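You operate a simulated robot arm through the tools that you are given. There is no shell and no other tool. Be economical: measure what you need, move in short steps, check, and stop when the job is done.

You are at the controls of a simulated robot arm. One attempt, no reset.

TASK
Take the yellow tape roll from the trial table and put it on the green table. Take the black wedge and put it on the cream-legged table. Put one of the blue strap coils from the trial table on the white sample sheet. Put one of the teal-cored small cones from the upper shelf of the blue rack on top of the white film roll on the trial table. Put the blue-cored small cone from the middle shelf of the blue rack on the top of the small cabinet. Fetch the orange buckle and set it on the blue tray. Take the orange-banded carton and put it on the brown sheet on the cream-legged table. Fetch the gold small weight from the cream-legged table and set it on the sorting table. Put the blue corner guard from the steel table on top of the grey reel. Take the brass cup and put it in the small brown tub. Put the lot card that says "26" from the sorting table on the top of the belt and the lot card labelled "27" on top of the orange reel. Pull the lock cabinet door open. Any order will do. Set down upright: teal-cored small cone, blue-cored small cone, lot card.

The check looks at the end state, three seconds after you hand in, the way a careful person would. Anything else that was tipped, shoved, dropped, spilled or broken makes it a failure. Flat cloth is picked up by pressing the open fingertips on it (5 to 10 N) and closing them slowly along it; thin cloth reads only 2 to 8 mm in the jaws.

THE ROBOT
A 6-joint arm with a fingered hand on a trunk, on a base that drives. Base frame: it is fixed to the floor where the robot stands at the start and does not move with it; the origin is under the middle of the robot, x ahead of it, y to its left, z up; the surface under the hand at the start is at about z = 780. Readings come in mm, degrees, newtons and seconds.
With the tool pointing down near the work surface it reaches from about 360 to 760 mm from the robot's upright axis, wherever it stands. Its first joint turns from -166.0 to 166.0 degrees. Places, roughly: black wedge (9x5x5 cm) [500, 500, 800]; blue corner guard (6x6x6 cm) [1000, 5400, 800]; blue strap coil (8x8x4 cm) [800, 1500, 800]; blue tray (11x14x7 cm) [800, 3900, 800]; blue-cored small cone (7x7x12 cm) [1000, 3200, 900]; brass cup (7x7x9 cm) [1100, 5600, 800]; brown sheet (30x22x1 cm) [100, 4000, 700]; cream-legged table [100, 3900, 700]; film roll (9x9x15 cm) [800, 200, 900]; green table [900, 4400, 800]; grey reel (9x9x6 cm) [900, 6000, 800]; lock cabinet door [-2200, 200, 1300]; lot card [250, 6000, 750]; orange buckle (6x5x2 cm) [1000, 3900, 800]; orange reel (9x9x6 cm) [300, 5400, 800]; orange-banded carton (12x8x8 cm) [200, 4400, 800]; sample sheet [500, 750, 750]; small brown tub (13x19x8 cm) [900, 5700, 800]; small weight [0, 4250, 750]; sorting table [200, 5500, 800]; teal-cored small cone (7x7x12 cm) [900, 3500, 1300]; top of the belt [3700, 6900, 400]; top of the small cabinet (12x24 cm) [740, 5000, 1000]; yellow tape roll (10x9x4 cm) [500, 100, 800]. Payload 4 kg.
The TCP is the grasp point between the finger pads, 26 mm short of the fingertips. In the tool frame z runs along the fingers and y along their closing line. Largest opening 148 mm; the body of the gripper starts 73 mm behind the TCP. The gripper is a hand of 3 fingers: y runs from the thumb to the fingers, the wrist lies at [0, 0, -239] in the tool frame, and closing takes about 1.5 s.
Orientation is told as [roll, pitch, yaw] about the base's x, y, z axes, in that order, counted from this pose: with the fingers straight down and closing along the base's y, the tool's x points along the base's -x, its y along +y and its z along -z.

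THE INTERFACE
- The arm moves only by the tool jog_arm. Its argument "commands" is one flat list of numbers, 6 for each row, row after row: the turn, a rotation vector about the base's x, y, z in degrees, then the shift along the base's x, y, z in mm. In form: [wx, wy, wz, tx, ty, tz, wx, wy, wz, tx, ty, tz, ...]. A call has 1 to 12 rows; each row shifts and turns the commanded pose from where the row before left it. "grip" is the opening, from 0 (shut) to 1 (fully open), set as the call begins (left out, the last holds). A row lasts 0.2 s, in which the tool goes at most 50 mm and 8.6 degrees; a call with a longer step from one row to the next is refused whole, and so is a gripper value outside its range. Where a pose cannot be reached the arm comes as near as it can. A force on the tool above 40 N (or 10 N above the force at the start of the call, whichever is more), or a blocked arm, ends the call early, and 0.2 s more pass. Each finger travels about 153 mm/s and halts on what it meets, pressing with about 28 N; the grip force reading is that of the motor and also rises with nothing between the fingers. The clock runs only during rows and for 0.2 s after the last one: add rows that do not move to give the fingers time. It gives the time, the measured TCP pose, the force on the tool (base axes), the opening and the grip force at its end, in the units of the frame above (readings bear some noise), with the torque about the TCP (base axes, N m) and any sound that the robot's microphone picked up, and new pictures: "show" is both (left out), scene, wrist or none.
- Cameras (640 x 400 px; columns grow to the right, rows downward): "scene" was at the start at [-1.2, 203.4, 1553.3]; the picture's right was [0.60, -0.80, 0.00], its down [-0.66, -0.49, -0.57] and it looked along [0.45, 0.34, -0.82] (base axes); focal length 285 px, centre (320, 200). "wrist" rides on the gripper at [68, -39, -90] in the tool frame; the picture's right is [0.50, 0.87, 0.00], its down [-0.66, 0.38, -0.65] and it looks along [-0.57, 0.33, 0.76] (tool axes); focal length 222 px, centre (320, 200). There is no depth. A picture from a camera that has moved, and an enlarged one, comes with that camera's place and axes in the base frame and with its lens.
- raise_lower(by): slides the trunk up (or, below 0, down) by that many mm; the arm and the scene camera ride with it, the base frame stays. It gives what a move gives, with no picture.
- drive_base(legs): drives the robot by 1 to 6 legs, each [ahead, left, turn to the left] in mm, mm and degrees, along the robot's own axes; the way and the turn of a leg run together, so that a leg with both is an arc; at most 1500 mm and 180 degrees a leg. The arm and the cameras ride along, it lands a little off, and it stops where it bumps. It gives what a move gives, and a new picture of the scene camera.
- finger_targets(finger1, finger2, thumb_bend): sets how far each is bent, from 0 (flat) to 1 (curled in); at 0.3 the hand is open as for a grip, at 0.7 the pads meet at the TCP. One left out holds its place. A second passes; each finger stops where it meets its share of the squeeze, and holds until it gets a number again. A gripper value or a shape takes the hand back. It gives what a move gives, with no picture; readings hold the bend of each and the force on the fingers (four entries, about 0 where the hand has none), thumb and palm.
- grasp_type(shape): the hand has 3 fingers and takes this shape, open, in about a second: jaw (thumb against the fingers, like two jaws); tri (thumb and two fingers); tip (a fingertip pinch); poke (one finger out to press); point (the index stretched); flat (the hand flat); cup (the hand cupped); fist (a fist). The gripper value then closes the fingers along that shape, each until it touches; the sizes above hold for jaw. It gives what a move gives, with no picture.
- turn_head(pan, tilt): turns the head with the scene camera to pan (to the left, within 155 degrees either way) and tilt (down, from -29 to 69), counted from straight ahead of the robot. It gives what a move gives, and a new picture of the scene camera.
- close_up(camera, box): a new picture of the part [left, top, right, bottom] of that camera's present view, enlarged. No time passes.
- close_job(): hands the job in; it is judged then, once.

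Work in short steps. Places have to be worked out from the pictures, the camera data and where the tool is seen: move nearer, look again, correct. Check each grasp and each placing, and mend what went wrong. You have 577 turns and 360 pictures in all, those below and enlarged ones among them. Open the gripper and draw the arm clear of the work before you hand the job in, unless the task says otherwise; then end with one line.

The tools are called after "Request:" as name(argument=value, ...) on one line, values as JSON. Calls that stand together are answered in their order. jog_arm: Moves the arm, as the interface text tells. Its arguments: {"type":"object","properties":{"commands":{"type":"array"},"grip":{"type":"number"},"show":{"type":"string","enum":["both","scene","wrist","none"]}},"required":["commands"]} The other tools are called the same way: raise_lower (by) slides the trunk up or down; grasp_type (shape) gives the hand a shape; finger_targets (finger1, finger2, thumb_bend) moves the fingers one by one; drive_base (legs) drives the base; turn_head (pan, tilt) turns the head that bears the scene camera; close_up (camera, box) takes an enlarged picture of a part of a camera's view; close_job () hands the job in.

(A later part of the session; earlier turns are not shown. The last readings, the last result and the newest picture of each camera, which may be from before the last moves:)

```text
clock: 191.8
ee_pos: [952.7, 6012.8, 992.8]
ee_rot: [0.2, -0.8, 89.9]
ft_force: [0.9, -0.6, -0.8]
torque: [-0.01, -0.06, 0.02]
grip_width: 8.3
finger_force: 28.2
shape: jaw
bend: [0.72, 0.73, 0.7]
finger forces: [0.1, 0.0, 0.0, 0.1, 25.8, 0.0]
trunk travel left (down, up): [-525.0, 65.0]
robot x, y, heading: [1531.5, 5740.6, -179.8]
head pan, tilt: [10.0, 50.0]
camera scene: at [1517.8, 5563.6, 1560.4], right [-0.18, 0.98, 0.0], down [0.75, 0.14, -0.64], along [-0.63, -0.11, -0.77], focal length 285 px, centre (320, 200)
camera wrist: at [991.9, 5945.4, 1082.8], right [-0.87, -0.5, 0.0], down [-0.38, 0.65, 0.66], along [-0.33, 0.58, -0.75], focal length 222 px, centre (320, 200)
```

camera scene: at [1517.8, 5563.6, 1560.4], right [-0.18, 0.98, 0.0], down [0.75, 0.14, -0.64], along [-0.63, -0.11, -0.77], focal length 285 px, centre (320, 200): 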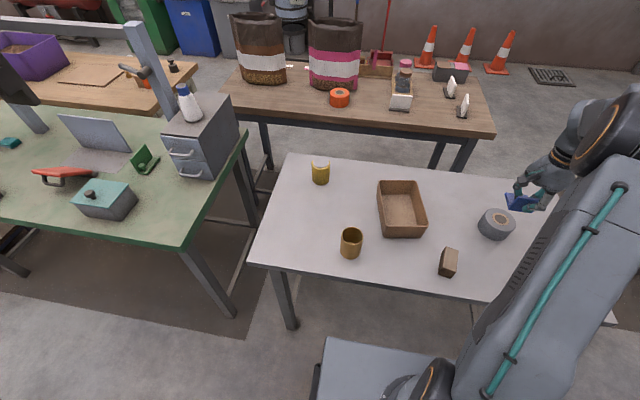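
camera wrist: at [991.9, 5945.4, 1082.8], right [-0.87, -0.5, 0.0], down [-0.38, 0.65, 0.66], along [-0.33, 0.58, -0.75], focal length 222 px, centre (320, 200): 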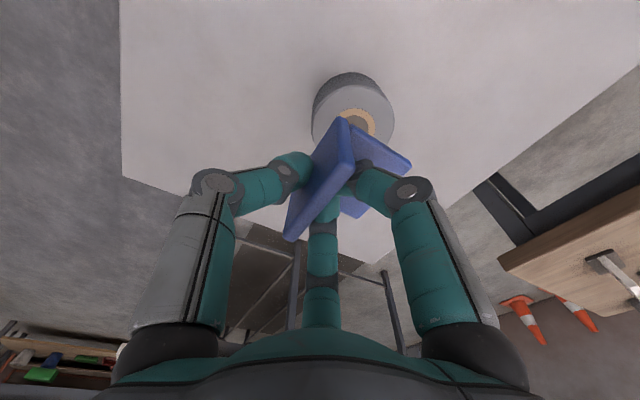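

Reel centre refined to ≈[918,6009]. Lower gently onto it.

Request:
jog_arm(commands=[0, 0, 0, -5, -3, -40, 0, 0, 0, 0, 0, -30, 0, 0, 0, 0, 0, -8, 0, 0, 0, 0, 0, -4, 0, 0, 0, 0, 0, -4, 0, 0, 0, 0, 0, -3, 0, 0, 0, 0, 0, -3], show="both")

Request:
close_up(camera="scene", box=[440, 180, 560, 260])

```text
clock: 193.4
ee_pos: [947.4, 6007.5, 901.1]
ee_rot: [0.3, -0.8, 90.0]
ft_force: [-0.1, -0.2, -0.9]
torque: [0.0, 0.02, 0.01]
grip_width: 8.3
finger_force: 28.2
shape: jaw
bend: [0.72, 0.73, 0.7]
finger forces: [0.0, 0.0, 0.0, 0.0, 25.8, 0.0]
trunk travel left (down, up): [-525.0, 65.0]
robot x, y, heading: [1531.0, 5738.8, -179.8]
head pan, tilt: [10.0, 50.0]
camera scene: at [1517.9, 5563.4, 1560.4], right [-0.18, 0.98, 0.0], down [0.75, 0.14, -0.64], along [-0.63, -0.11, -0.77], focal length 285 px, centre (320, 200)
camera wrist: at [986.3, 5940.9, 990.6], right [-0.87, -0.5, 0.0], down [-0.38, 0.65, 0.66], along [-0.33, 0.58, -0.75], focal length 222 px, centre (320, 200)
```

scene: 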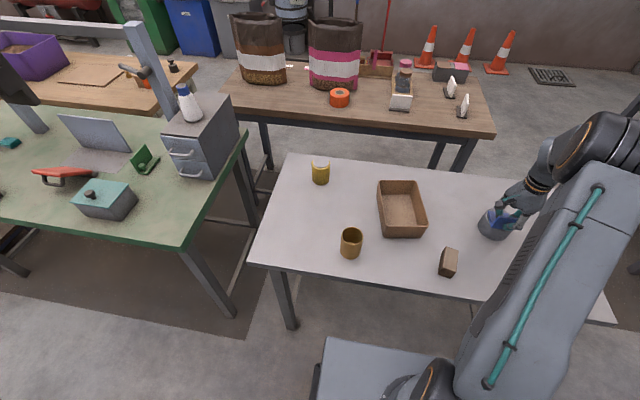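
wrist: 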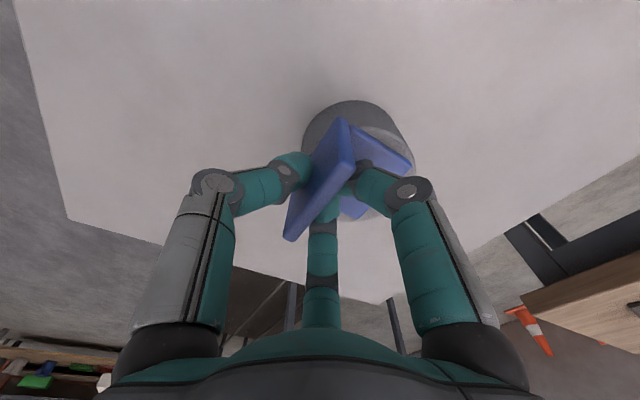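

```text
5.00 times, centred on (500, 220) of scene
camera zoom: at [1517.9, 5563.4, 1560.4], right [-0.18, 0.98, 0.0], down [0.75, 0.14, -0.64], along [-0.63, -0.11, -0.77], focal length 1426 px, centre (-580, 100)
```

zoom: 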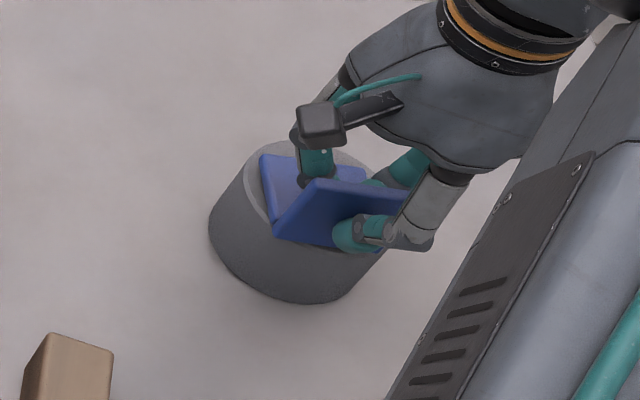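

Not yet touching. Keep lowering in small steps.

Request:
jog_arm(commands=[0, 0, 0, 0, 2, -3, 0, 0, 0, 0, 0, -3, 0, 0, 0, 0, 0, -3, 0, 0, 0, 0, 0, -3, 0, 0, 0, 0, 0, -3, 0, 0, 0, 0, 0, -3], show="none")

Request:
close_up(camera="scene", box=[440, 180, 560, 260])

```text
clock: 194.5
ee_pos: [947.9, 6012.1, 894.2]
ee_rot: [0.9, -1.1, 89.9]
ft_force: [4.0, -2.1, 22.9]
torque: [0.0, -0.18, -0.01]
grip_width: 9.8
finger_force: 27.8
shape: jaw
bend: [0.72, 0.73, 0.72]
finger forces: [0.0, 0.0, 0.0, 0.0, 35.7, 0.0]
trunk travel left (down, up): [-525.0, 65.0]
robot x, y, heading: [1530.0, 5736.8, -180.0]
head pan, tilt: [10.0, 50.0]
stopped in row 5: the force on the tool passed its limit at 42 N (the readings are from after the stop); the commanded pose is now the measured one
```

```text
5.00 times, centred on (500, 220) of scene
camera zoom: at [1520.6, 5562.1, 1560.2], right [-0.18, 0.98, 0.0], down [0.75, 0.14, -0.64], along [-0.63, -0.11, -0.77], focal length 1426 px, centre (-580, 100)
```

zoom: 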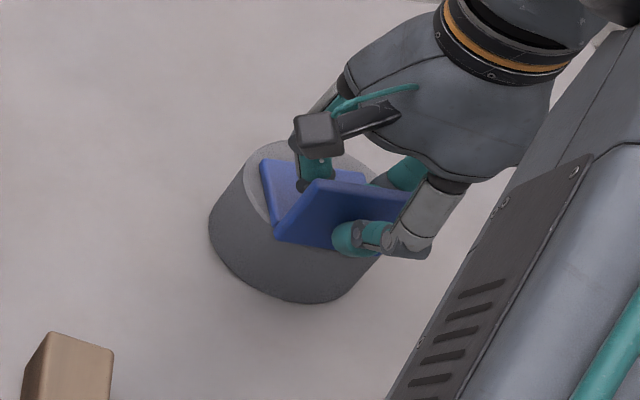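

Contact. Nudge −5 mm in y for centring, re-seat and release.

Request:
jog_arm(commands=[0, 0, 0, 0, 0, 4, 0, 0, 0, -2, -5, 0, 0, 0, 0, 0, 0, -3, 0, 0, 0, 0, 0, 0], show="none")

Request:
jog_arm(commands=[0, 0, 0, 0, 0, 0, 0, 0, 0, 0, 0, 0, 0, 0, 0, 0, 0, 0, 0, 0, 0, 0, 0, 30, 0, 0, 0, 0, 0, 40, 0, 0, 0, 0, 0, 40], grip=0.5, show="both")

Request:
close_up(camera="scene", box=[440, 180, 560, 260])

```text
clock: 195.5
ee_pos: [945.3, 6007.1, 893.3]
ee_rot: [0.9, -1.0, 90.0]
ft_force: [1.1, 3.8, 25.4]
torque: [0.05, -0.09, -0.01]
grip_width: 9.8
finger_force: 28.0
shape: jaw
bend: [0.72, 0.73, 0.72]
finger forces: [0.0, 0.0, 0.0, 0.0, 33.4, 0.0]
trunk travel left (down, up): [-525.0, 65.0]
robot x, y, heading: [1531.5, 5740.4, -179.7]
head pan, tilt: [10.0, 50.0]
```

```text
clock: 196.9
ee_pos: [944.4, 6007.6, 1003.7]
ee_rot: [0.6, -0.9, 90.0]
ft_force: [0.7, 0.0, -0.4]
torque: [-0.01, 0.0, 0.03]
grip_width: 73.5
finger_force: 0.0
shape: jaw
bend: [0.36, 0.36, 0.7]
finger forces: [0.1, 0.1, 0.0, 0.0, 0.0, 0.1]
trunk travel left (down, up): [-525.0, 65.0]
robot x, y, heading: [1529.4, 5735.3, -179.5]
head pan, tilt: [10.0, 50.0]
camera scene: at [1518.0, 5563.4, 1560.3], right [-0.18, 0.98, 0.0], down [0.75, 0.14, -0.64], along [-0.63, -0.11, -0.77], focal length 285 px, centre (320, 200)
camera wrist: at [984.0, 5939.3, 1092.1], right [-0.87, -0.5, 0.0], down [-0.37, 0.64, 0.67], along [-0.33, 0.58, -0.74], focal length 222 px, centre (320, 200)
```

scene: 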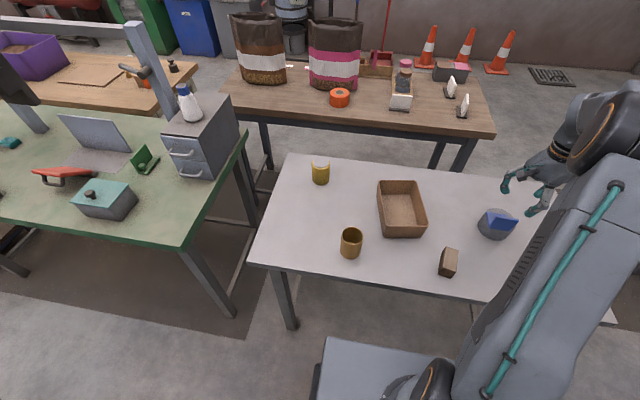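
wrist: 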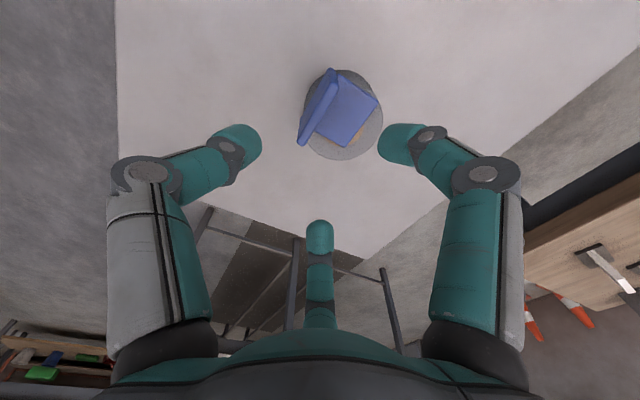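

```text
5.00 times, centred on (500, 220) of scene
camera zoom: at [1518.0, 5563.4, 1560.3], right [-0.18, 0.98, 0.0], down [0.75, 0.14, -0.64], along [-0.63, -0.11, -0.77], focal length 1426 px, centre (-580, 100)
```

zoom: 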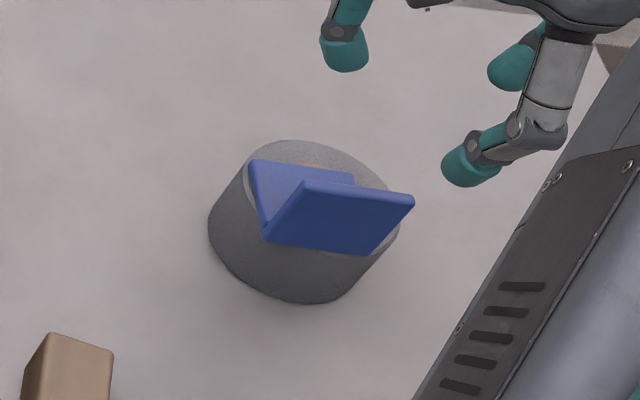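

Guard sits on the reel. Now the brass cup at ≈[1081,5577]: move above it.

Request:
jog_arm(commands=[0, 0, 0, 14, -43, 0, 0, 0, 0, 14, -43, 0, 0, 0, 0, 14, -43, 0, 0, 0, 0, 14, -43, 0, 0, 0, 0, 14, -43, 0, 0, 0, 0, 14, -43, 0, 0, 0, 0, 14, -43, 0, 0, 0, 0, 13, -43, 0, 0, 0, 0, 13, -43, 0, 0, 0, 0, 13, -44, 0, 0, 0, 0, 0, 0, 0], grip=1, show="wrist")

```text
clock: 199.3
ee_pos: [1082.1, 5574.6, 1002.6]
ee_rot: [0.7, -0.9, 89.9]
ft_force: [-0.3, -0.2, 0.7]
torque: [0.02, 0.01, 0.01]
grip_width: 147.7
finger_force: 0.2
shape: jaw
bend: [0.3, 0.3, 0.3]
finger forces: [0.0, 0.0, 0.0, 0.1, 0.0, 0.0]
trunk travel left (down, up): [-525.0, 65.0]
robot x, y, heading: [1533.7, 5737.1, -179.9]
head pan, tilt: [10.0, 50.0]
camera wrist: at [1121.1, 5506.7, 1091.1], right [-0.87, -0.5, 0.0], down [-0.37, 0.64, 0.67], along [-0.33, 0.58, -0.74], focal length 222 px, centre (320, 200)
```

wrist: 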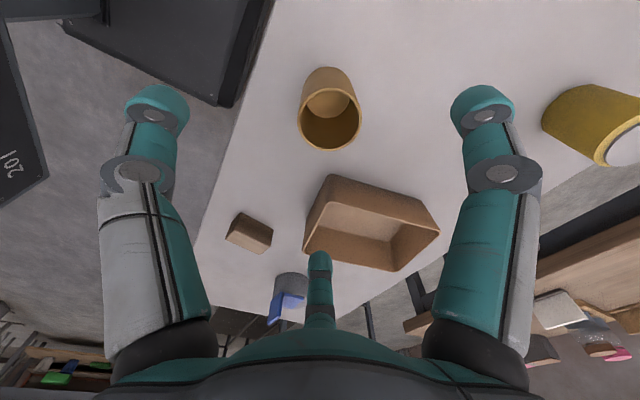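

Cup centre ≈[1072,5573]. Descend to z≈866 and grip its upper part.

Request:
jog_arm(commands=[0, 0, 0, -10, -2, -45, 0, 0, 0, 0, 0, -45, 0, 0, 0, 0, 0, -46, 0, 0, 0, 0, 0, 0], show="wrist")

Request:
jog_arm(commands=[0, 0, 0, 0, 0, 0, 0, 0, 0, 0, 0, 0, 0, 0, 0, 0, 0, 0, 0, 0, 0, 0, 0, 0, 0, 0, 0, 0, 0, 0], show="wrist", grip=0.2)

```text
clock: 200.3
ee_pos: [1071.6, 5574.0, 865.8]
ee_rot: [0.6, -1.1, 90.0]
ft_force: [0.1, -0.4, -1.1]
torque: [-0.02, -0.03, -0.02]
grip_width: 147.7
finger_force: 0.0
shape: jaw
bend: [0.3, 0.3, 0.3]
finger forces: [0.1, 0.0, 0.0, 0.1, 0.0, 0.0]
trunk travel left (down, up): [-525.0, 65.0]
robot x, y, heading: [1532.9, 5742.0, -179.7]
head pan, tilt: [10.0, 50.0]
camera wrist: at [1110.9, 5505.1, 954.9], right [-0.87, -0.5, 0.0], down [-0.37, 0.64, 0.67], along [-0.33, 0.58, -0.74], focal length 222 px, centre (320, 200)
```

wrist: 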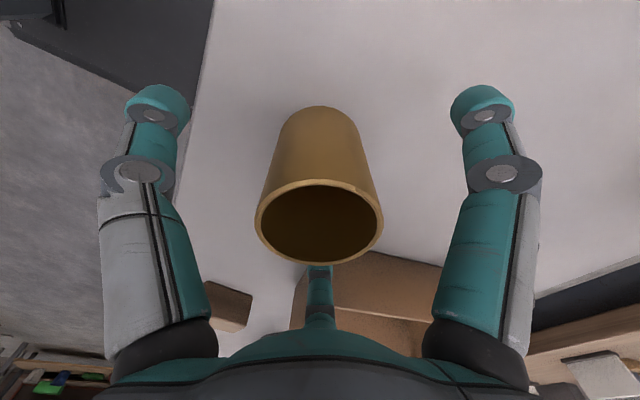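

```text
clock: 201.5
ee_pos: [1070.7, 5572.8, 866.2]
ee_rot: [0.6, -1.0, 90.0]
ft_force: [0.4, 0.7, 0.1]
torque: [-0.01, 0.01, 0.03]
grip_width: 51.1
finger_force: 27.9
shape: jaw
bend: [0.77, 0.77, 0.7]
finger forces: [25.7, 24.0, 0.1, 0.0, 24.8, 0.0]
trunk travel left (down, up): [-525.0, 65.0]
robot x, y, heading: [1533.2, 5738.3, -179.9]
head pan, tilt: [10.0, 50.0]
camera wrist: at [1111.0, 5505.2, 955.4], right [-0.87, -0.5, 0.0], down [-0.37, 0.64, 0.67], along [-0.33, 0.58, -0.74], focal length 222 px, centre (320, 200)
```

wrist: 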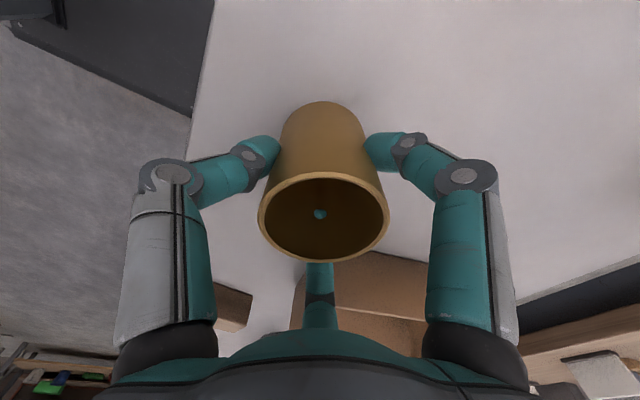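

Cup gripped. Lift and carry over the tub.

Request:
jog_arm(commands=[0, 0, 0, 0, 0, 45, 0, 0, 0, 0, 0, 45, 0, 0, 0, 0, 0, 45, 0, 0, 0, -33, 32, 0, 0, 0, 0, -33, 32, 0, 0, 0, 0, -33, 33, 0, 0, 0, 0, -33, 33, 0, 0, 0, 0, -30, 32, 0, 0, 0, 0, 0, 0, 0], show="both")

Request:
close_up(camera="scene", box=[340, 140, 480, 260])

```text
clock: 203.5
ee_pos: [906.5, 5735.4, 1001.5]
ee_rot: [0.7, -1.0, 90.0]
ft_force: [0.2, 0.0, -2.4]
torque: [0.0, -0.03, 0.0]
grip_width: 50.9
finger_force: 28.1
shape: jaw
bend: [0.77, 0.77, 0.7]
finger forces: [26.2, 24.1, 0.1, 0.0, 24.8, 0.0]
trunk travel left (down, up): [-525.0, 65.0]
robot x, y, heading: [1530.4, 5739.1, -179.7]
head pan, tilt: [10.0, 50.0]
camera scene: at [1517.7, 5563.6, 1560.4], right [-0.18, 0.98, 0.0], down [0.75, 0.14, -0.64], along [-0.63, -0.11, -0.77], focal length 285 px, centre (320, 200)
camera wrist: at [946.8, 5668.1, 1089.0], right [-0.87, -0.5, 0.0], down [-0.37, 0.64, 0.67], along [-0.33, 0.58, -0.74], focal length 222 px, centre (320, 200)
```

scene: 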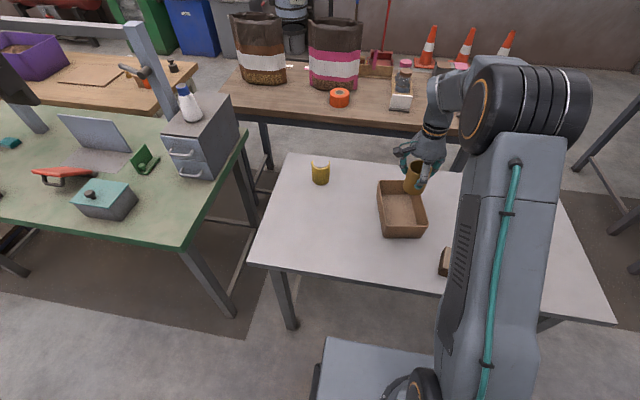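
wrist: 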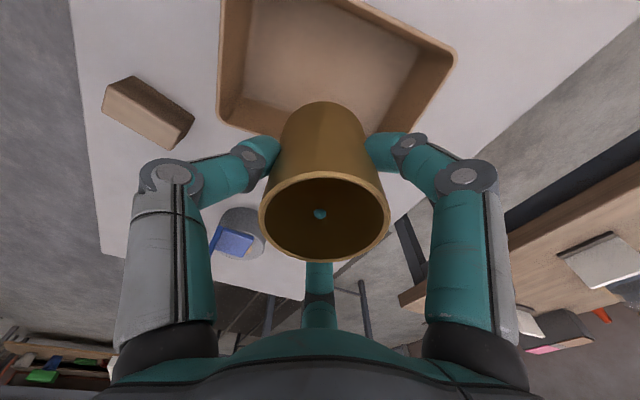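

```text
3.33 times, centred on (410, 200) of scene
camera zoom: at [1517.7, 5563.6, 1560.4], right [-0.18, 0.98, 0.0], down [0.75, 0.14, -0.64], along [-0.63, -0.11, -0.77], focal length 951 px, centre (20, 200)
```

zoom: 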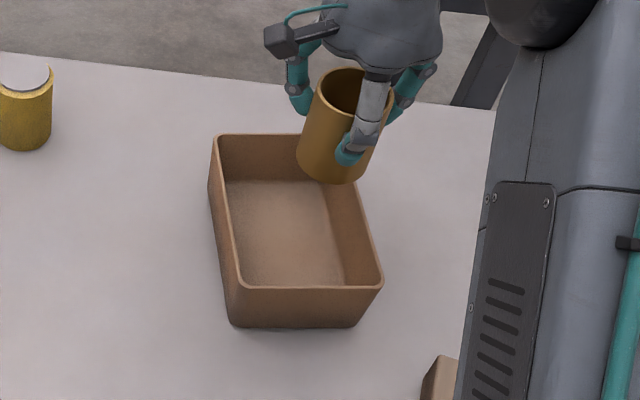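

Tub rim centre ≈[912,5715], long axis rotated ~10°. Rotate the hand ~98° so the fingers fit across the narrow side.

Request:
jog_arm(commands=[0, 0, 8.2, 0.5, -2, 0, 0, 0, 8.2, 0.5, -2, 0, 0, 0, 8.2, 0.5, -2, 0, 0, 0, 8.2, 0.5, -2, 0, 0, 0, 8.2, 0.5, -2, 0, 0, 0, 8.2, 0.5, -2, 0, 0, 0, 8.2, 0.5, -2, 0, 0, 0, 8.2, 0.5, -2, 0, 0, 0, 8.2, 0.5, -2, 0, 0, 0, 8.2, 0.5, -2, 0, 0, 0, 8.2, 0.5, -2, 0, 0, 0, 8.2, 0.5, -2, 0], show="none")

Request:
jog_arm(commands=[0, 0, 0, 0, 0, -30, 0, 0, 0, 0, 0, -30, 0, 0, 0, 0, 0, 0], show="wrist")

Request:
close_up(camera="scene", box=[340, 140, 480, 260])

```text
clock: 206.1
ee_pos: [915.2, 5712.6, 1001.8]
ee_rot: [0.7, -0.9, -171.6]
ft_force: [0.6, -0.5, -1.3]
torque: [-0.01, 0.02, -0.03]
grip_width: 51.1
finger_force: 28.4
shape: jaw
bend: [0.77, 0.77, 0.7]
finger forces: [26.2, 24.0, 0.0, 0.0, 24.8, 0.0]
trunk travel left (down, up): [-525.0, 65.0]
robot x, y, heading: [1529.2, 5739.5, -179.7]
head pan, tilt: [10.0, 50.0]
```

```text
clock: 206.9
ee_pos: [914.5, 5711.7, 942.0]
ee_rot: [0.5, -1.0, -171.5]
ft_force: [0.4, 1.0, -0.4]
torque: [0.03, 0.04, 0.0]
grip_width: 50.8
finger_force: 27.9
shape: jaw
bend: [0.77, 0.77, 0.7]
finger forces: [26.3, 24.1, 0.0, 0.1, 24.8, 0.0]
trunk travel left (down, up): [-525.0, 65.0]
robot x, y, heading: [1531.9, 5740.6, -179.8]
head pan, tilt: [10.0, 50.0]
camera wrist: at [977.1, 5762.1, 1030.2], right [0.62, -0.78, 0.0], down [-0.58, -0.46, 0.67], along [-0.52, -0.42, -0.74], focal length 222 px, centre (320, 200)
```

wrist: 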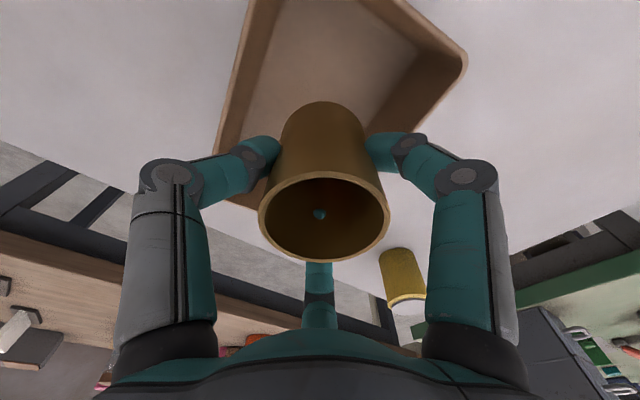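

```text
3.33 times, centred on (410, 200) of scene
camera zoom: at [1517.7, 5563.3, 1560.3], right [-0.18, 0.98, 0.0], down [0.75, 0.14, -0.64], along [-0.63, -0.11, -0.77], focal length 951 px, centre (20, 200)
```

zoom: 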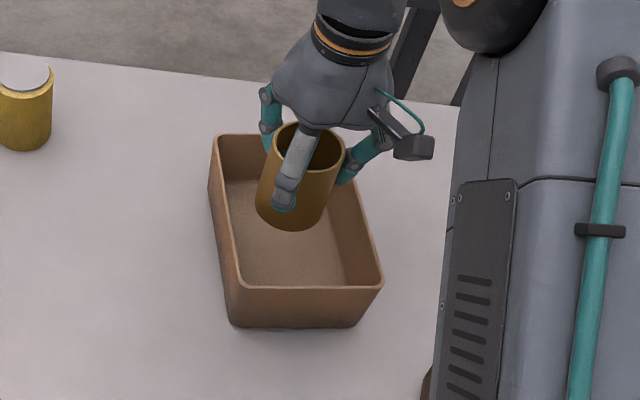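

Margins are ~10 mm each side. Lower into the tub.

Request:
jog_arm(commands=[0, 0, 0, 0, -2, -30, 0, 0, 0, 0, 0, -25, 0, 0, 0, 0, 0, -6, 0, 0, 0, 0, 0, -4, 0, 0, 0, 0, 0, -3, 0, 0, 0, 0, 0, -3, 0, 0, 0, 0, 0, -3], show="none")

Request:
close_up(camera="scene", box=[340, 140, 480, 260])

```text
clock: 208.5
ee_pos: [914.9, 5710.2, 871.2]
ee_rot: [0.6, -1.3, -171.6]
ft_force: [0.2, -0.6, 24.2]
torque: [0.04, -0.16, 0.02]
grip_width: 51.4
finger_force: 28.0
shape: jaw
bend: [0.77, 0.77, 0.7]
finger forces: [30.6, 27.1, 0.0, 0.0, 28.7, 0.0]
trunk travel left (down, up): [-525.0, 65.0]
robot x, y, heading: [1532.5, 5739.5, -179.8]
head pan, tilt: [10.0, 50.0]
```

```text
3.33 times, centred on (410, 200) of scene
camera zoom: at [1519.8, 5563.4, 1560.9], right [-0.18, 0.98, 0.0], down [0.75, 0.14, -0.64], along [-0.63, -0.11, -0.77], focal length 951 px, centre (20, 200)
```

zoom: 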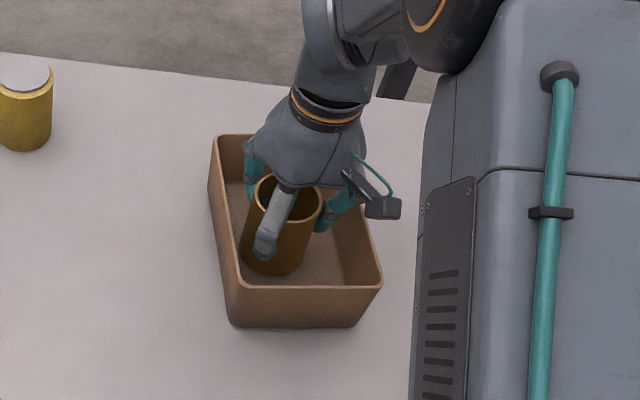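

Cup rests on the tub floor. Release slightly and withdraw straight up.

Request:
jog_arm(commands=[0, 0, 0, 0, 0, 2, 0, 0, 0, 0, 0, 0, 0, 0, 0, 0, 0, 0, 0, 0, 0, 0, 0, 20, 0, 0, 0, 0, 0, 40, 0, 0, 0, 0, 0, 50, 0, 0, 0, 0, 0, 50, 0, 0, 0, 0, 0, 50], show="wrist", grip=0.44)

Request:
close_up(camera="scene", box=[340, 140, 480, 260])

```text
clock: 210.3
ee_pos: [916.8, 5709.1, 1080.3]
ee_rot: [0.6, -0.9, -171.7]
ft_force: [0.0, 0.3, -0.8]
torque: [0.02, -0.04, -0.06]
grip_width: 64.6
finger_force: 0.1
shape: jaw
bend: [0.39, 0.39, 0.7]
finger forces: [0.0, 0.0, 0.0, 0.1, 0.1, 0.1]
trunk travel left (down, up): [-525.0, 65.0]
robot x, y, heading: [1536.0, 5738.7, -179.9]
head pan, tilt: [10.0, 50.0]
camera wrist: at [978.2, 5759.4, 1169.0], right [0.62, -0.78, 0.0], down [-0.58, -0.46, 0.67], along [-0.52, -0.42, -0.74], focal length 222 px, centre (320, 200)
```

wrist: 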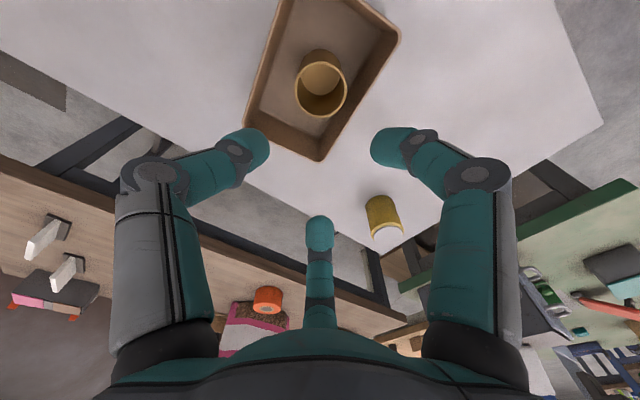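

```text
3.33 times, centred on (410, 200) of scene
camera zoom: at [1518.0, 5563.4, 1560.3], right [-0.18, 0.98, 0.0], down [0.75, 0.14, -0.64], along [-0.63, -0.11, -0.77], focal length 951 px, centre (20, 200)
```

zoom: 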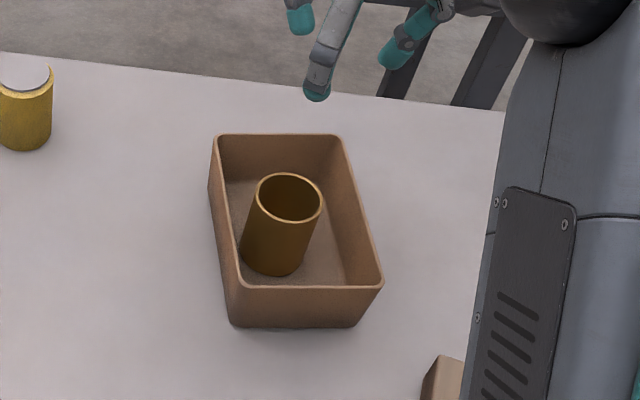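

Cup is in the tub. Look at the lot cards on the sorting table from here.

Request:
turn_head(pan=-15, tilt=30)

Request:
close_up(camera="scene", box=[200, 60, 400, 180])

```text
clock: 211.2
ee_pos: [917.3, 5710.0, 1079.7]
ee_rot: [0.5, -1.0, -171.6]
ft_force: [0.3, 0.3, 0.1]
torque: [0.0, 0.0, 0.01]
grip_width: 64.7
finger_force: 0.0
shape: jaw
bend: [0.39, 0.39, 0.7]
finger forces: [0.0, 0.0, 0.1, 0.0, 0.0, 0.1]
trunk travel left (down, up): [-525.0, 65.0]
robot x, y, heading: [1533.4, 5741.4, -179.9]
head pan, tilt: [-15.0, 30.0]
camera scene: at [1506.3, 5600.0, 1589.8], right [0.26, 0.97, 0.0], down [0.48, -0.13, -0.87], along [-0.84, 0.22, -0.5], focal length 285 px, centre (320, 200)
```

scene: 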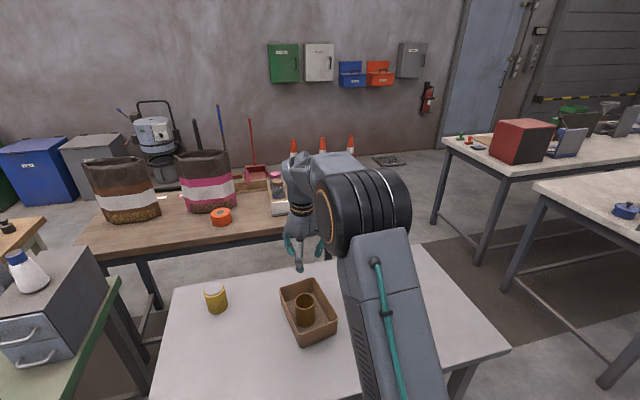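

```text
3.20 times, centred on (300, 120) of scene
camera zoom: at [1506.3, 5600.0, 1589.8], right [0.26, 0.97, 0.0], down [0.48, -0.13, -0.87], along [-0.84, 0.22, -0.5], focal length 913 px, centre (384, 456)
```

zoom: 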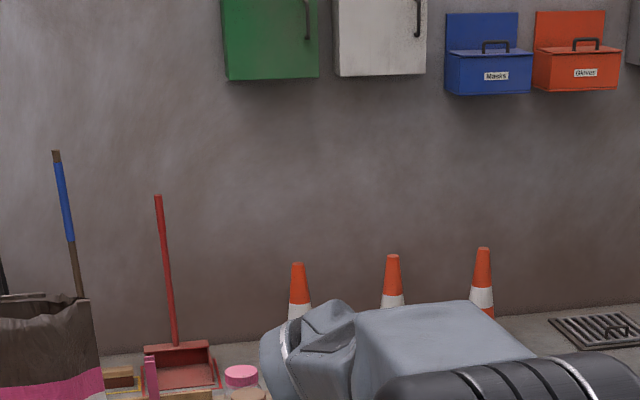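

I'll use the corridor at y≈6700 north of these tables. Back off, go up to it, and turn to face −y.

Request:
drive_base(legs=[[-300, 0, 0], [0, -980, 0], [0, 0, 90]])

Request:
turn_head(pan=-60, tilt=20)

Request:
turn_head(pan=90, tilt=20)

```text
clock: 221.8
ee_pos: [1862.7, 6110.3, 1079.9]
ee_rot: [0.5, -1.0, -81.4]
ft_force: [-0.3, -0.2, -0.8]
torque: [-0.02, 0.02, -0.04]
grip_width: 65.0
finger_force: 0.0
shape: jaw
bend: [0.39, 0.39, 0.7]
finger forces: [0.0, 0.1, 0.0, 0.0, 0.0, 0.0]
trunk travel left (down, up): [-525.0, 65.0]
robot x, y, heading: [1830.6, 6724.0, -89.7]
head pan, tilt: [-15.0, 30.0]
camera scene: at [1969.9, 6699.6, 1589.9], right [-0.97, 0.25, 0.0], down [0.13, 0.48, -0.87], along [-0.22, -0.84, -0.5], focal length 285 px, centre (320, 200)
```

scene: 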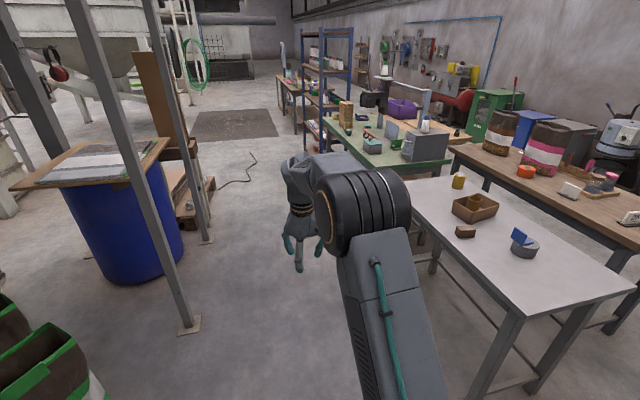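

```text
clock: 222.9
ee_pos: [1862.0, 6111.2, 1080.4]
ee_rot: [0.7, -1.0, -81.4]
ft_force: [1.1, 0.1, 0.1]
torque: [0.02, 0.02, -0.02]
grip_width: 64.6
finger_force: 0.1
shape: jaw
bend: [0.39, 0.39, 0.7]
finger forces: [0.0, 0.0, 0.0, 0.0, 0.1, 0.0]
trunk travel left (down, up): [-525.0, 65.0]
robot x, y, heading: [1829.6, 6730.5, -89.5]
head pan, tilt: [-60.0, 20.0]
camera scene: at [1912.4, 6740.0, 1605.9], right [-0.51, 0.86, 0.0], down [0.29, 0.17, -0.94], along [-0.81, -0.48, -0.34], focal length 285 px, centre (320, 200)
```

scene: 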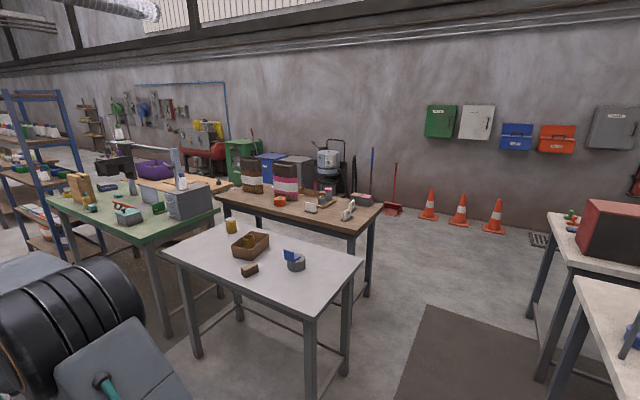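

```text
clock: 225.3
ee_pos: [1862.4, 6112.4, 1080.7]
ee_rot: [0.5, -1.0, -81.4]
ft_force: [0.2, -0.2, 0.5]
torque: [0.01, 0.0, -0.02]
grip_width: 64.4
finger_force: 0.0
shape: jaw
bend: [0.39, 0.39, 0.7]
finger forces: [0.0, 0.0, 0.0, 0.0, 0.1, 0.0]
trunk travel left (down, up): [-525.0, 65.0]
robot x, y, heading: [1835.9, 6728.1, -89.5]
head pan, tilt: [90.0, 20.0]
camera scene: at [2085.8, 6787.7, 1605.9], right [0.01, -1.0, 0.0], down [-0.34, 0.0, -0.94], along [0.94, 0.01, -0.34], focal length 285 px, centre (320, 200)
```

scene: 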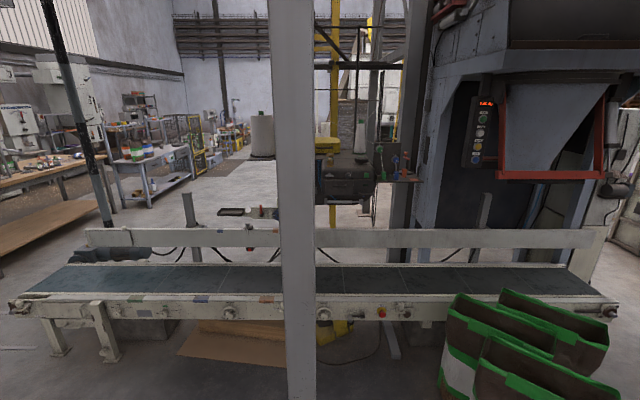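

Belt lies at x≈3570–3920 running along y; cards are at the sorting table's north end. Sidestep west to x≈150 and approach the table end.

Request:
drive_base(legs=[[0, -1400, 0], [0, -280, 0], [170, 0, 0]])

Request:
turn_head(pan=0, tilt=45)

Request:
jog_arm(commands=[0, 0, 0, 0, 0, 0], show="wrist")

```text
clock: 234.9
ee_pos: [193.5, 5914.8, 1079.3]
ee_rot: [0.5, -0.9, -80.8]
ft_force: [-0.6, 0.8, 0.1]
torque: [-0.03, 0.01, -0.01]
grip_width: 64.6
finger_force: 0.0
shape: jaw
bend: [0.39, 0.39, 0.7]
finger forces: [0.1, 0.0, 0.0, 0.1, 0.0, 0.1]
trunk travel left (down, up): [-525.0, 65.0]
robot x, y, heading: [153.9, 6529.4, -88.8]
head pan, tilt: [90.0, 20.0]
camera scene: at [408.4, 6593.2, 1605.9], right [0.02, -1.0, 0.0], down [-0.34, -0.01, -0.94], along [0.94, 0.02, -0.34], focal length 285 px, centre (320, 200)
```

scene: 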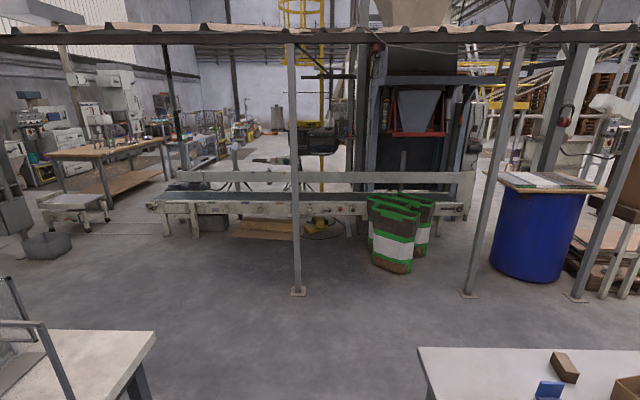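

```text
clock: 236.5
ee_pos: [193.4, 5913.5, 1079.9]
ee_rot: [0.6, -0.9, -80.8]
ft_force: [-0.3, -0.4, 0.6]
torque: [0.01, 0.0, 0.01]
grip_width: 64.7
finger_force: 0.0
shape: jaw
bend: [0.39, 0.39, 0.7]
finger forces: [0.0, 0.0, 0.0, 0.0, 0.0, 0.0]
trunk travel left (down, up): [-525.0, 65.0]
robot x, y, heading: [155.0, 6528.7, -88.8]
head pan, tilt: [0.0, 45.0]
camera scene: at [317.0, 6510.6, 1567.3], right [-1.0, -0.02, 0.0], down [-0.01, 0.71, -0.71], along [0.01, -0.71, -0.71], focal length 285 px, centre (320, 200)
```

scene: 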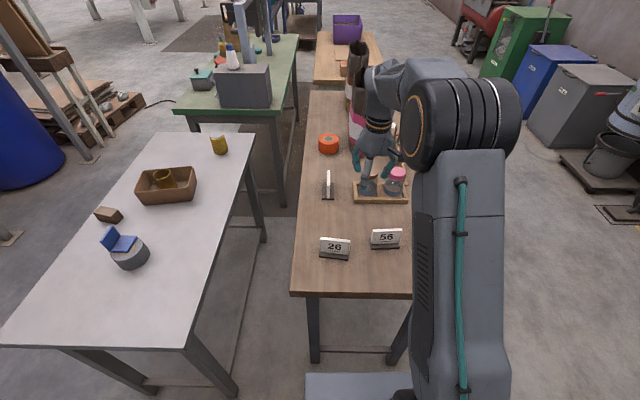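

```text
clock: 236.9
ee_pos: [194.5, 5914.1, 1079.5]
ee_rot: [0.6, -1.0, -80.7]
ft_force: [-0.5, 0.0, -0.9]
torque: [0.04, 0.03, 0.02]
grip_width: 64.7
finger_force: 0.0
shape: jaw
bend: [0.39, 0.39, 0.7]
finger forces: [0.1, 0.1, 0.1, 0.0, 0.0, 0.0]
trunk travel left (down, up): [-525.0, 65.0]
robot x, y, heading: [154.4, 6531.4, -88.9]
head pan, tilt: [0.0, 45.0]
camera wrist: at [142.9, 5976.5, 1168.3], right [0.77, 0.63, 0.0], down [0.47, -0.58, 0.67], along [0.42, -0.52, -0.74], focal length 222 px, centre (320, 200)
```

wrist: 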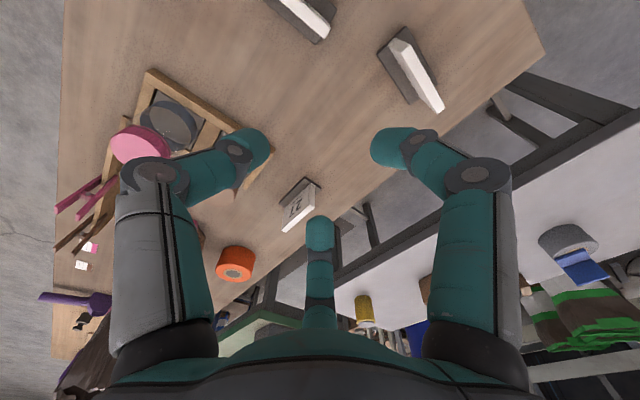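

Cards 26 (near), 56 and 27 (further, sideways) are visible. Zoom in for details.

Request:
close_up(camera="scene", box=[300, 160, 420, 270])

Request:
close_up(camera="wrist", box=[250, 0, 470, 250])

```text
3.64 times, centred on (360, 215) of scene
camera zoom: at [316.9, 6510.6, 1567.3], right [-1.0, -0.02, 0.0], down [-0.01, 0.71, -0.71], along [0.01, -0.71, -0.71], focal length 1037 px, centre (174, 146)
```

zoom: 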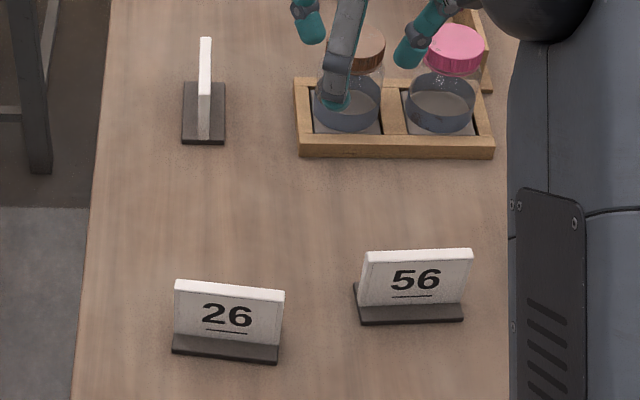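

```text
1.60 times, centred on (360, 125) of wrist
camera zoom: at [142.9, 5976.5, 1168.3], right [0.77, 0.63, 0.0], down [0.47, -0.58, 0.67], along [0.42, -0.52, -0.74], focal length 355 px, centre (256, 320)
```

zoom: 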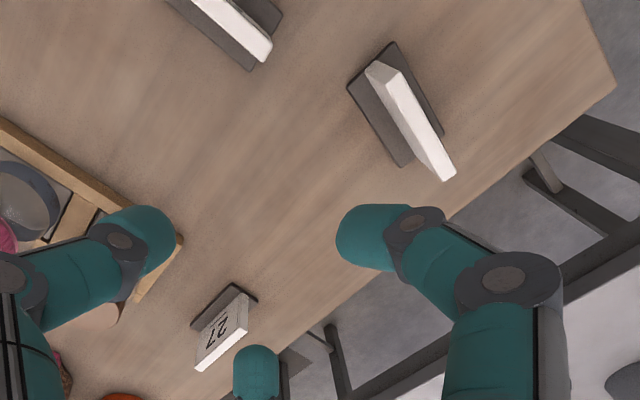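

Triangulation: card 26 base at [280,6003], table z≈808, plate along x, ~90 wide. Rotate the hand so it closes along y and move above it.

Request:
jog_arm(commands=[0, 0, -8.5, 7, 7.4, 0, 0, 0, -8.5, 7, 7.4, 0, 0, 0, -8.5, 7, 7.4, 0, 0, 0, -8.5, 7, 7.4, 0, 0, 0, -8.5, 7, 7.4, 0, 0, 0, -8.5, 7, 7.4, 0, 0, 0, -8.5, 7, 7.4, 0, 0, 0, -8.5, 7, 7.4, 0, 0, 0, -8.5, 7, 7.4, 0, 0, 0, -8.5, 7, 7.4, 0, 0, 0, -8.5, 7, 7.4, -10, 0, 0, -8.5, 7, 7.4, -10], show="none", grip=0.8)

Request:
jog_arm(commands=[0, 0, 0, 0, 0, -40, 0, 0, 0, 0, 0, -40, 0, 0, 0, 0, 0, 0], show="both")

```text
clock: 239.5
ee_pos: [278.0, 6003.0, 1059.6]
ee_rot: [0.6, -1.0, 177.3]
ft_force: [1.1, 1.4, -0.7]
torque: [-0.02, -0.02, 0.02]
grip_width: 118.1
finger_force: 0.1
shape: jaw
bend: [0.26, 0.26, 0.48]
finger forces: [0.0, 0.0, 0.0, 0.1, 0.1, 0.1]
trunk travel left (down, up): [-525.0, 65.0]
robot x, y, heading: [154.8, 6528.7, -89.1]
head pan, tilt: [0.0, 45.0]
```

```text
clock: 240.3
ee_pos: [280.0, 6003.0, 978.2]
ee_rot: [0.6, -0.9, 177.4]
ft_force: [-0.2, -0.4, -0.8]
torque: [0.0, 0.04, -0.01]
grip_width: 118.0
finger_force: 0.1
shape: jaw
bend: [0.25, 0.25, 0.48]
finger forces: [0.0, 0.0, 0.0, 0.0, 0.0, 0.1]
trunk travel left (down, up): [-525.0, 65.0]
robot x, y, heading: [151.8, 6531.5, -88.8]
head pan, tilt: [0.0, 45.0]
camera scene: at [317.0, 6510.4, 1567.3], right [-1.0, -0.02, 0.0], down [-0.01, 0.71, -0.71], along [0.01, -0.71, -0.71], focal length 285 px, centre (320, 200)
camera wrist: at [348.4, 6041.1, 1068.2], right [0.46, -0.89, 0.0], down [-0.66, -0.34, 0.67], along [-0.59, -0.31, -0.74], focal length 222 px, centre (320, 200)
```

scene: 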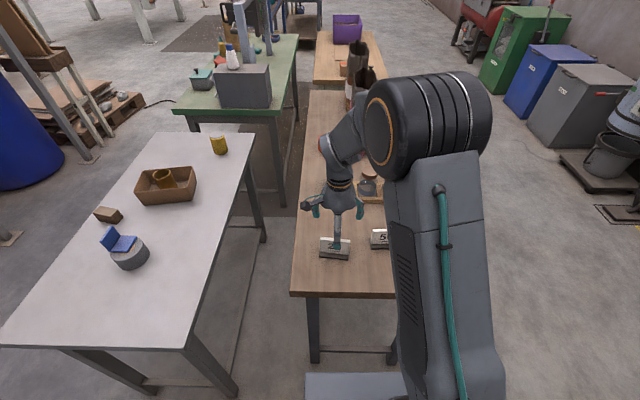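
wrist: 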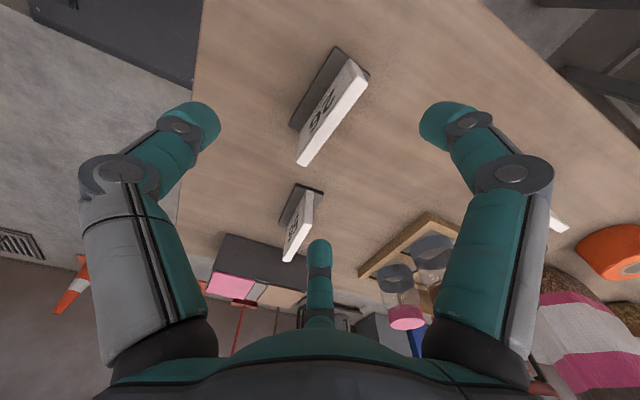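

Card plate centred at ≈[284,6000], along x. Descend to z≈850 and close.

Request:
jog_arm(commands=[0, 0, 0, 4, -3, -45, 0, 0, 0, 0, 0, -45, 0, 0, 0, 0, 0, -38, 0, 0, 0, 0, 0, 0], show="wrist")

Request:
jog_arm(commands=[0, 0, 0, 0, 0, 0, 0, 0, 0, 0, 0, 0, 0, 0, 0, 0, 0, 0, 0, 0, 0, 0, 0, 0, 0, 0, 0, 0, 0, 0, 0, 0, 0, 0, 0, 0], show="wrist", grip=0)

```text
clock: 241.3
ee_pos: [281.8, 5999.4, 852.4]
ee_rot: [0.5, -0.9, 177.3]
ft_force: [0.2, 1.0, 0.3]
torque: [0.0, 0.0, 0.0]
grip_width: 118.3
finger_force: 0.0
shape: jaw
bend: [0.25, 0.25, 0.48]
finger forces: [0.0, 0.0, 0.0, 0.0, 0.1, 0.1]
trunk travel left (down, up): [-525.0, 65.0]
robot x, y, heading: [155.5, 6531.8, -88.9]
head pan, tilt: [0.0, 45.0]
camera wrist: at [352.5, 6037.2, 940.1], right [0.46, -0.89, 0.0], down [-0.66, -0.34, 0.67], along [-0.59, -0.31, -0.74], focal length 222 px, centre (320, 200)
```

wrist: 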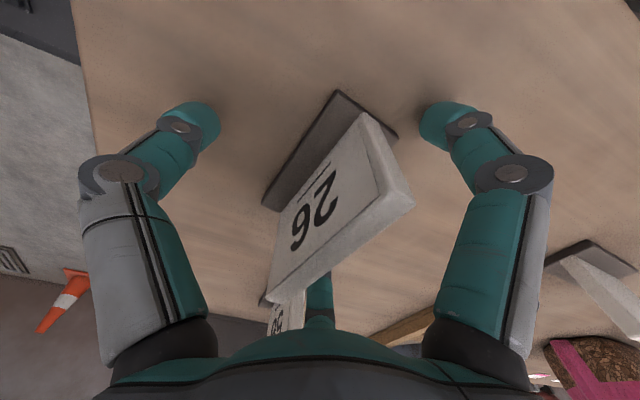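

```text
clock: 242.7
ee_pos: [281.8, 6000.1, 852.6]
ee_rot: [0.8, -1.0, 177.4]
ft_force: [2.5, -1.1, 13.4]
torque: [0.44, -0.12, 0.05]
grip_width: 37.7
finger_force: 28.7
shape: jaw
bend: [0.77, 0.77, 0.7]
finger forces: [22.0, 19.5, 0.1, 0.1, 35.6, 0.0]
trunk travel left (down, up): [-525.0, 65.0]
robot x, y, heading: [154.3, 6534.2, -88.7]
head pan, tilt: [0.0, 45.0]
camera wrist: at [352.6, 6037.6, 941.3], right [0.46, -0.89, 0.0], down [-0.66, -0.34, 0.67], along [-0.59, -0.31, -0.74], focal length 222 px, centre (320, 200)
```

wrist: 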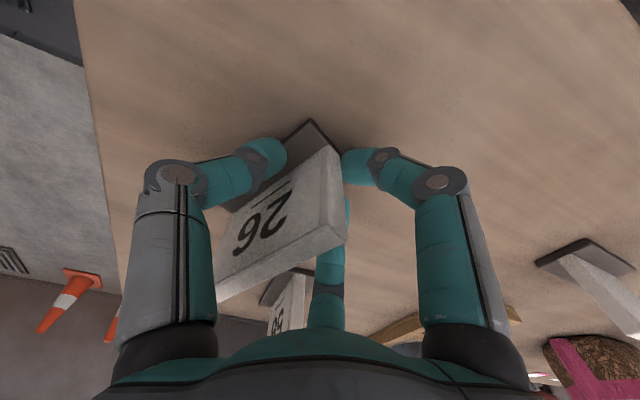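

The plate was turned ~12° from the jaws and got pushed sideways. Open and re-check its pose.

Request:
jog_arm(commands=[0, 0, 0, 0, 0, 0, 0, 0, 0, 0, 0, 0, 0, 0, 0, 0, 0, 0, 0, 0, 0, 0, 0, 0, 0, 0, 0, 0, 0, 40, 0, 0, 0, 0, 0, 40, 0, 0, 0, 0, 0, 45], show="wrist", grip=0.9)

Request:
close_up(camera="wrist", box=[220, 30, 420, 180])

Request:
close_up(camera="scene", box=[300, 200, 400, 270])

```text
clock: 244.3
ee_pos: [282.4, 6000.1, 977.0]
ee_rot: [0.6, -0.9, 177.3]
ft_force: [-0.6, -0.6, -1.0]
torque: [0.02, -0.01, -0.02]
grip_width: 133.1
finger_force: 0.0
shape: jaw
bend: [0.25, 0.25, 0.34]
finger forces: [0.0, 0.0, 0.0, 0.0, 0.1, 0.0]
trunk travel left (down, up): [-525.0, 65.0]
robot x, y, heading: [154.0, 6529.4, -88.7]
head pan, tilt: [0.0, 45.0]
camera wrist: at [352.5, 6036.7, 1065.2], right [0.46, -0.89, 0.0], down [-0.66, -0.34, 0.67], along [-0.59, -0.31, -0.74], focal length 222 px, centre (320, 200)
```

wrist: 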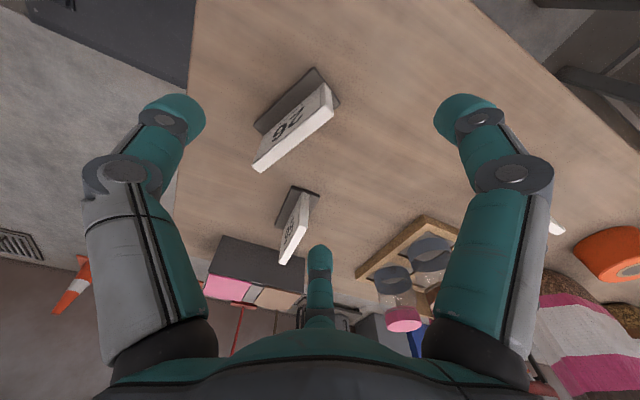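

```text
2.67 times, centred on (320, 105) of wrist
camera zoom: at [352.5, 6036.7, 1065.2], right [0.46, -0.89, 0.0], down [-0.66, -0.34, 0.67], along [-0.59, -0.31, -0.74], focal length 592 px, centre (320, 453)
```

zoom: 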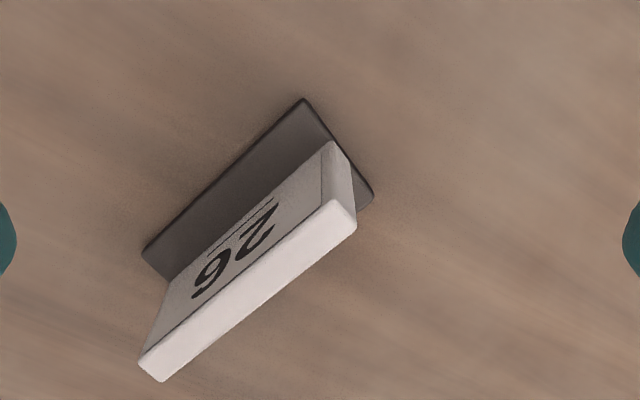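

```text
5.71 times, centred on (350, 235) of scene
camera zoom: at [316.9, 6510.6, 1567.2], right [-1.0, -0.02, 0.0], down [-0.01, 0.71, -0.71], along [0.01, -0.71, -0.71], focal length 1630 px, centre (149, 0)
```

zoom: 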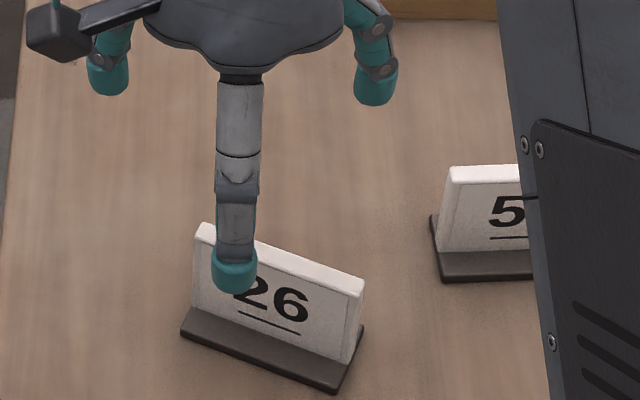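

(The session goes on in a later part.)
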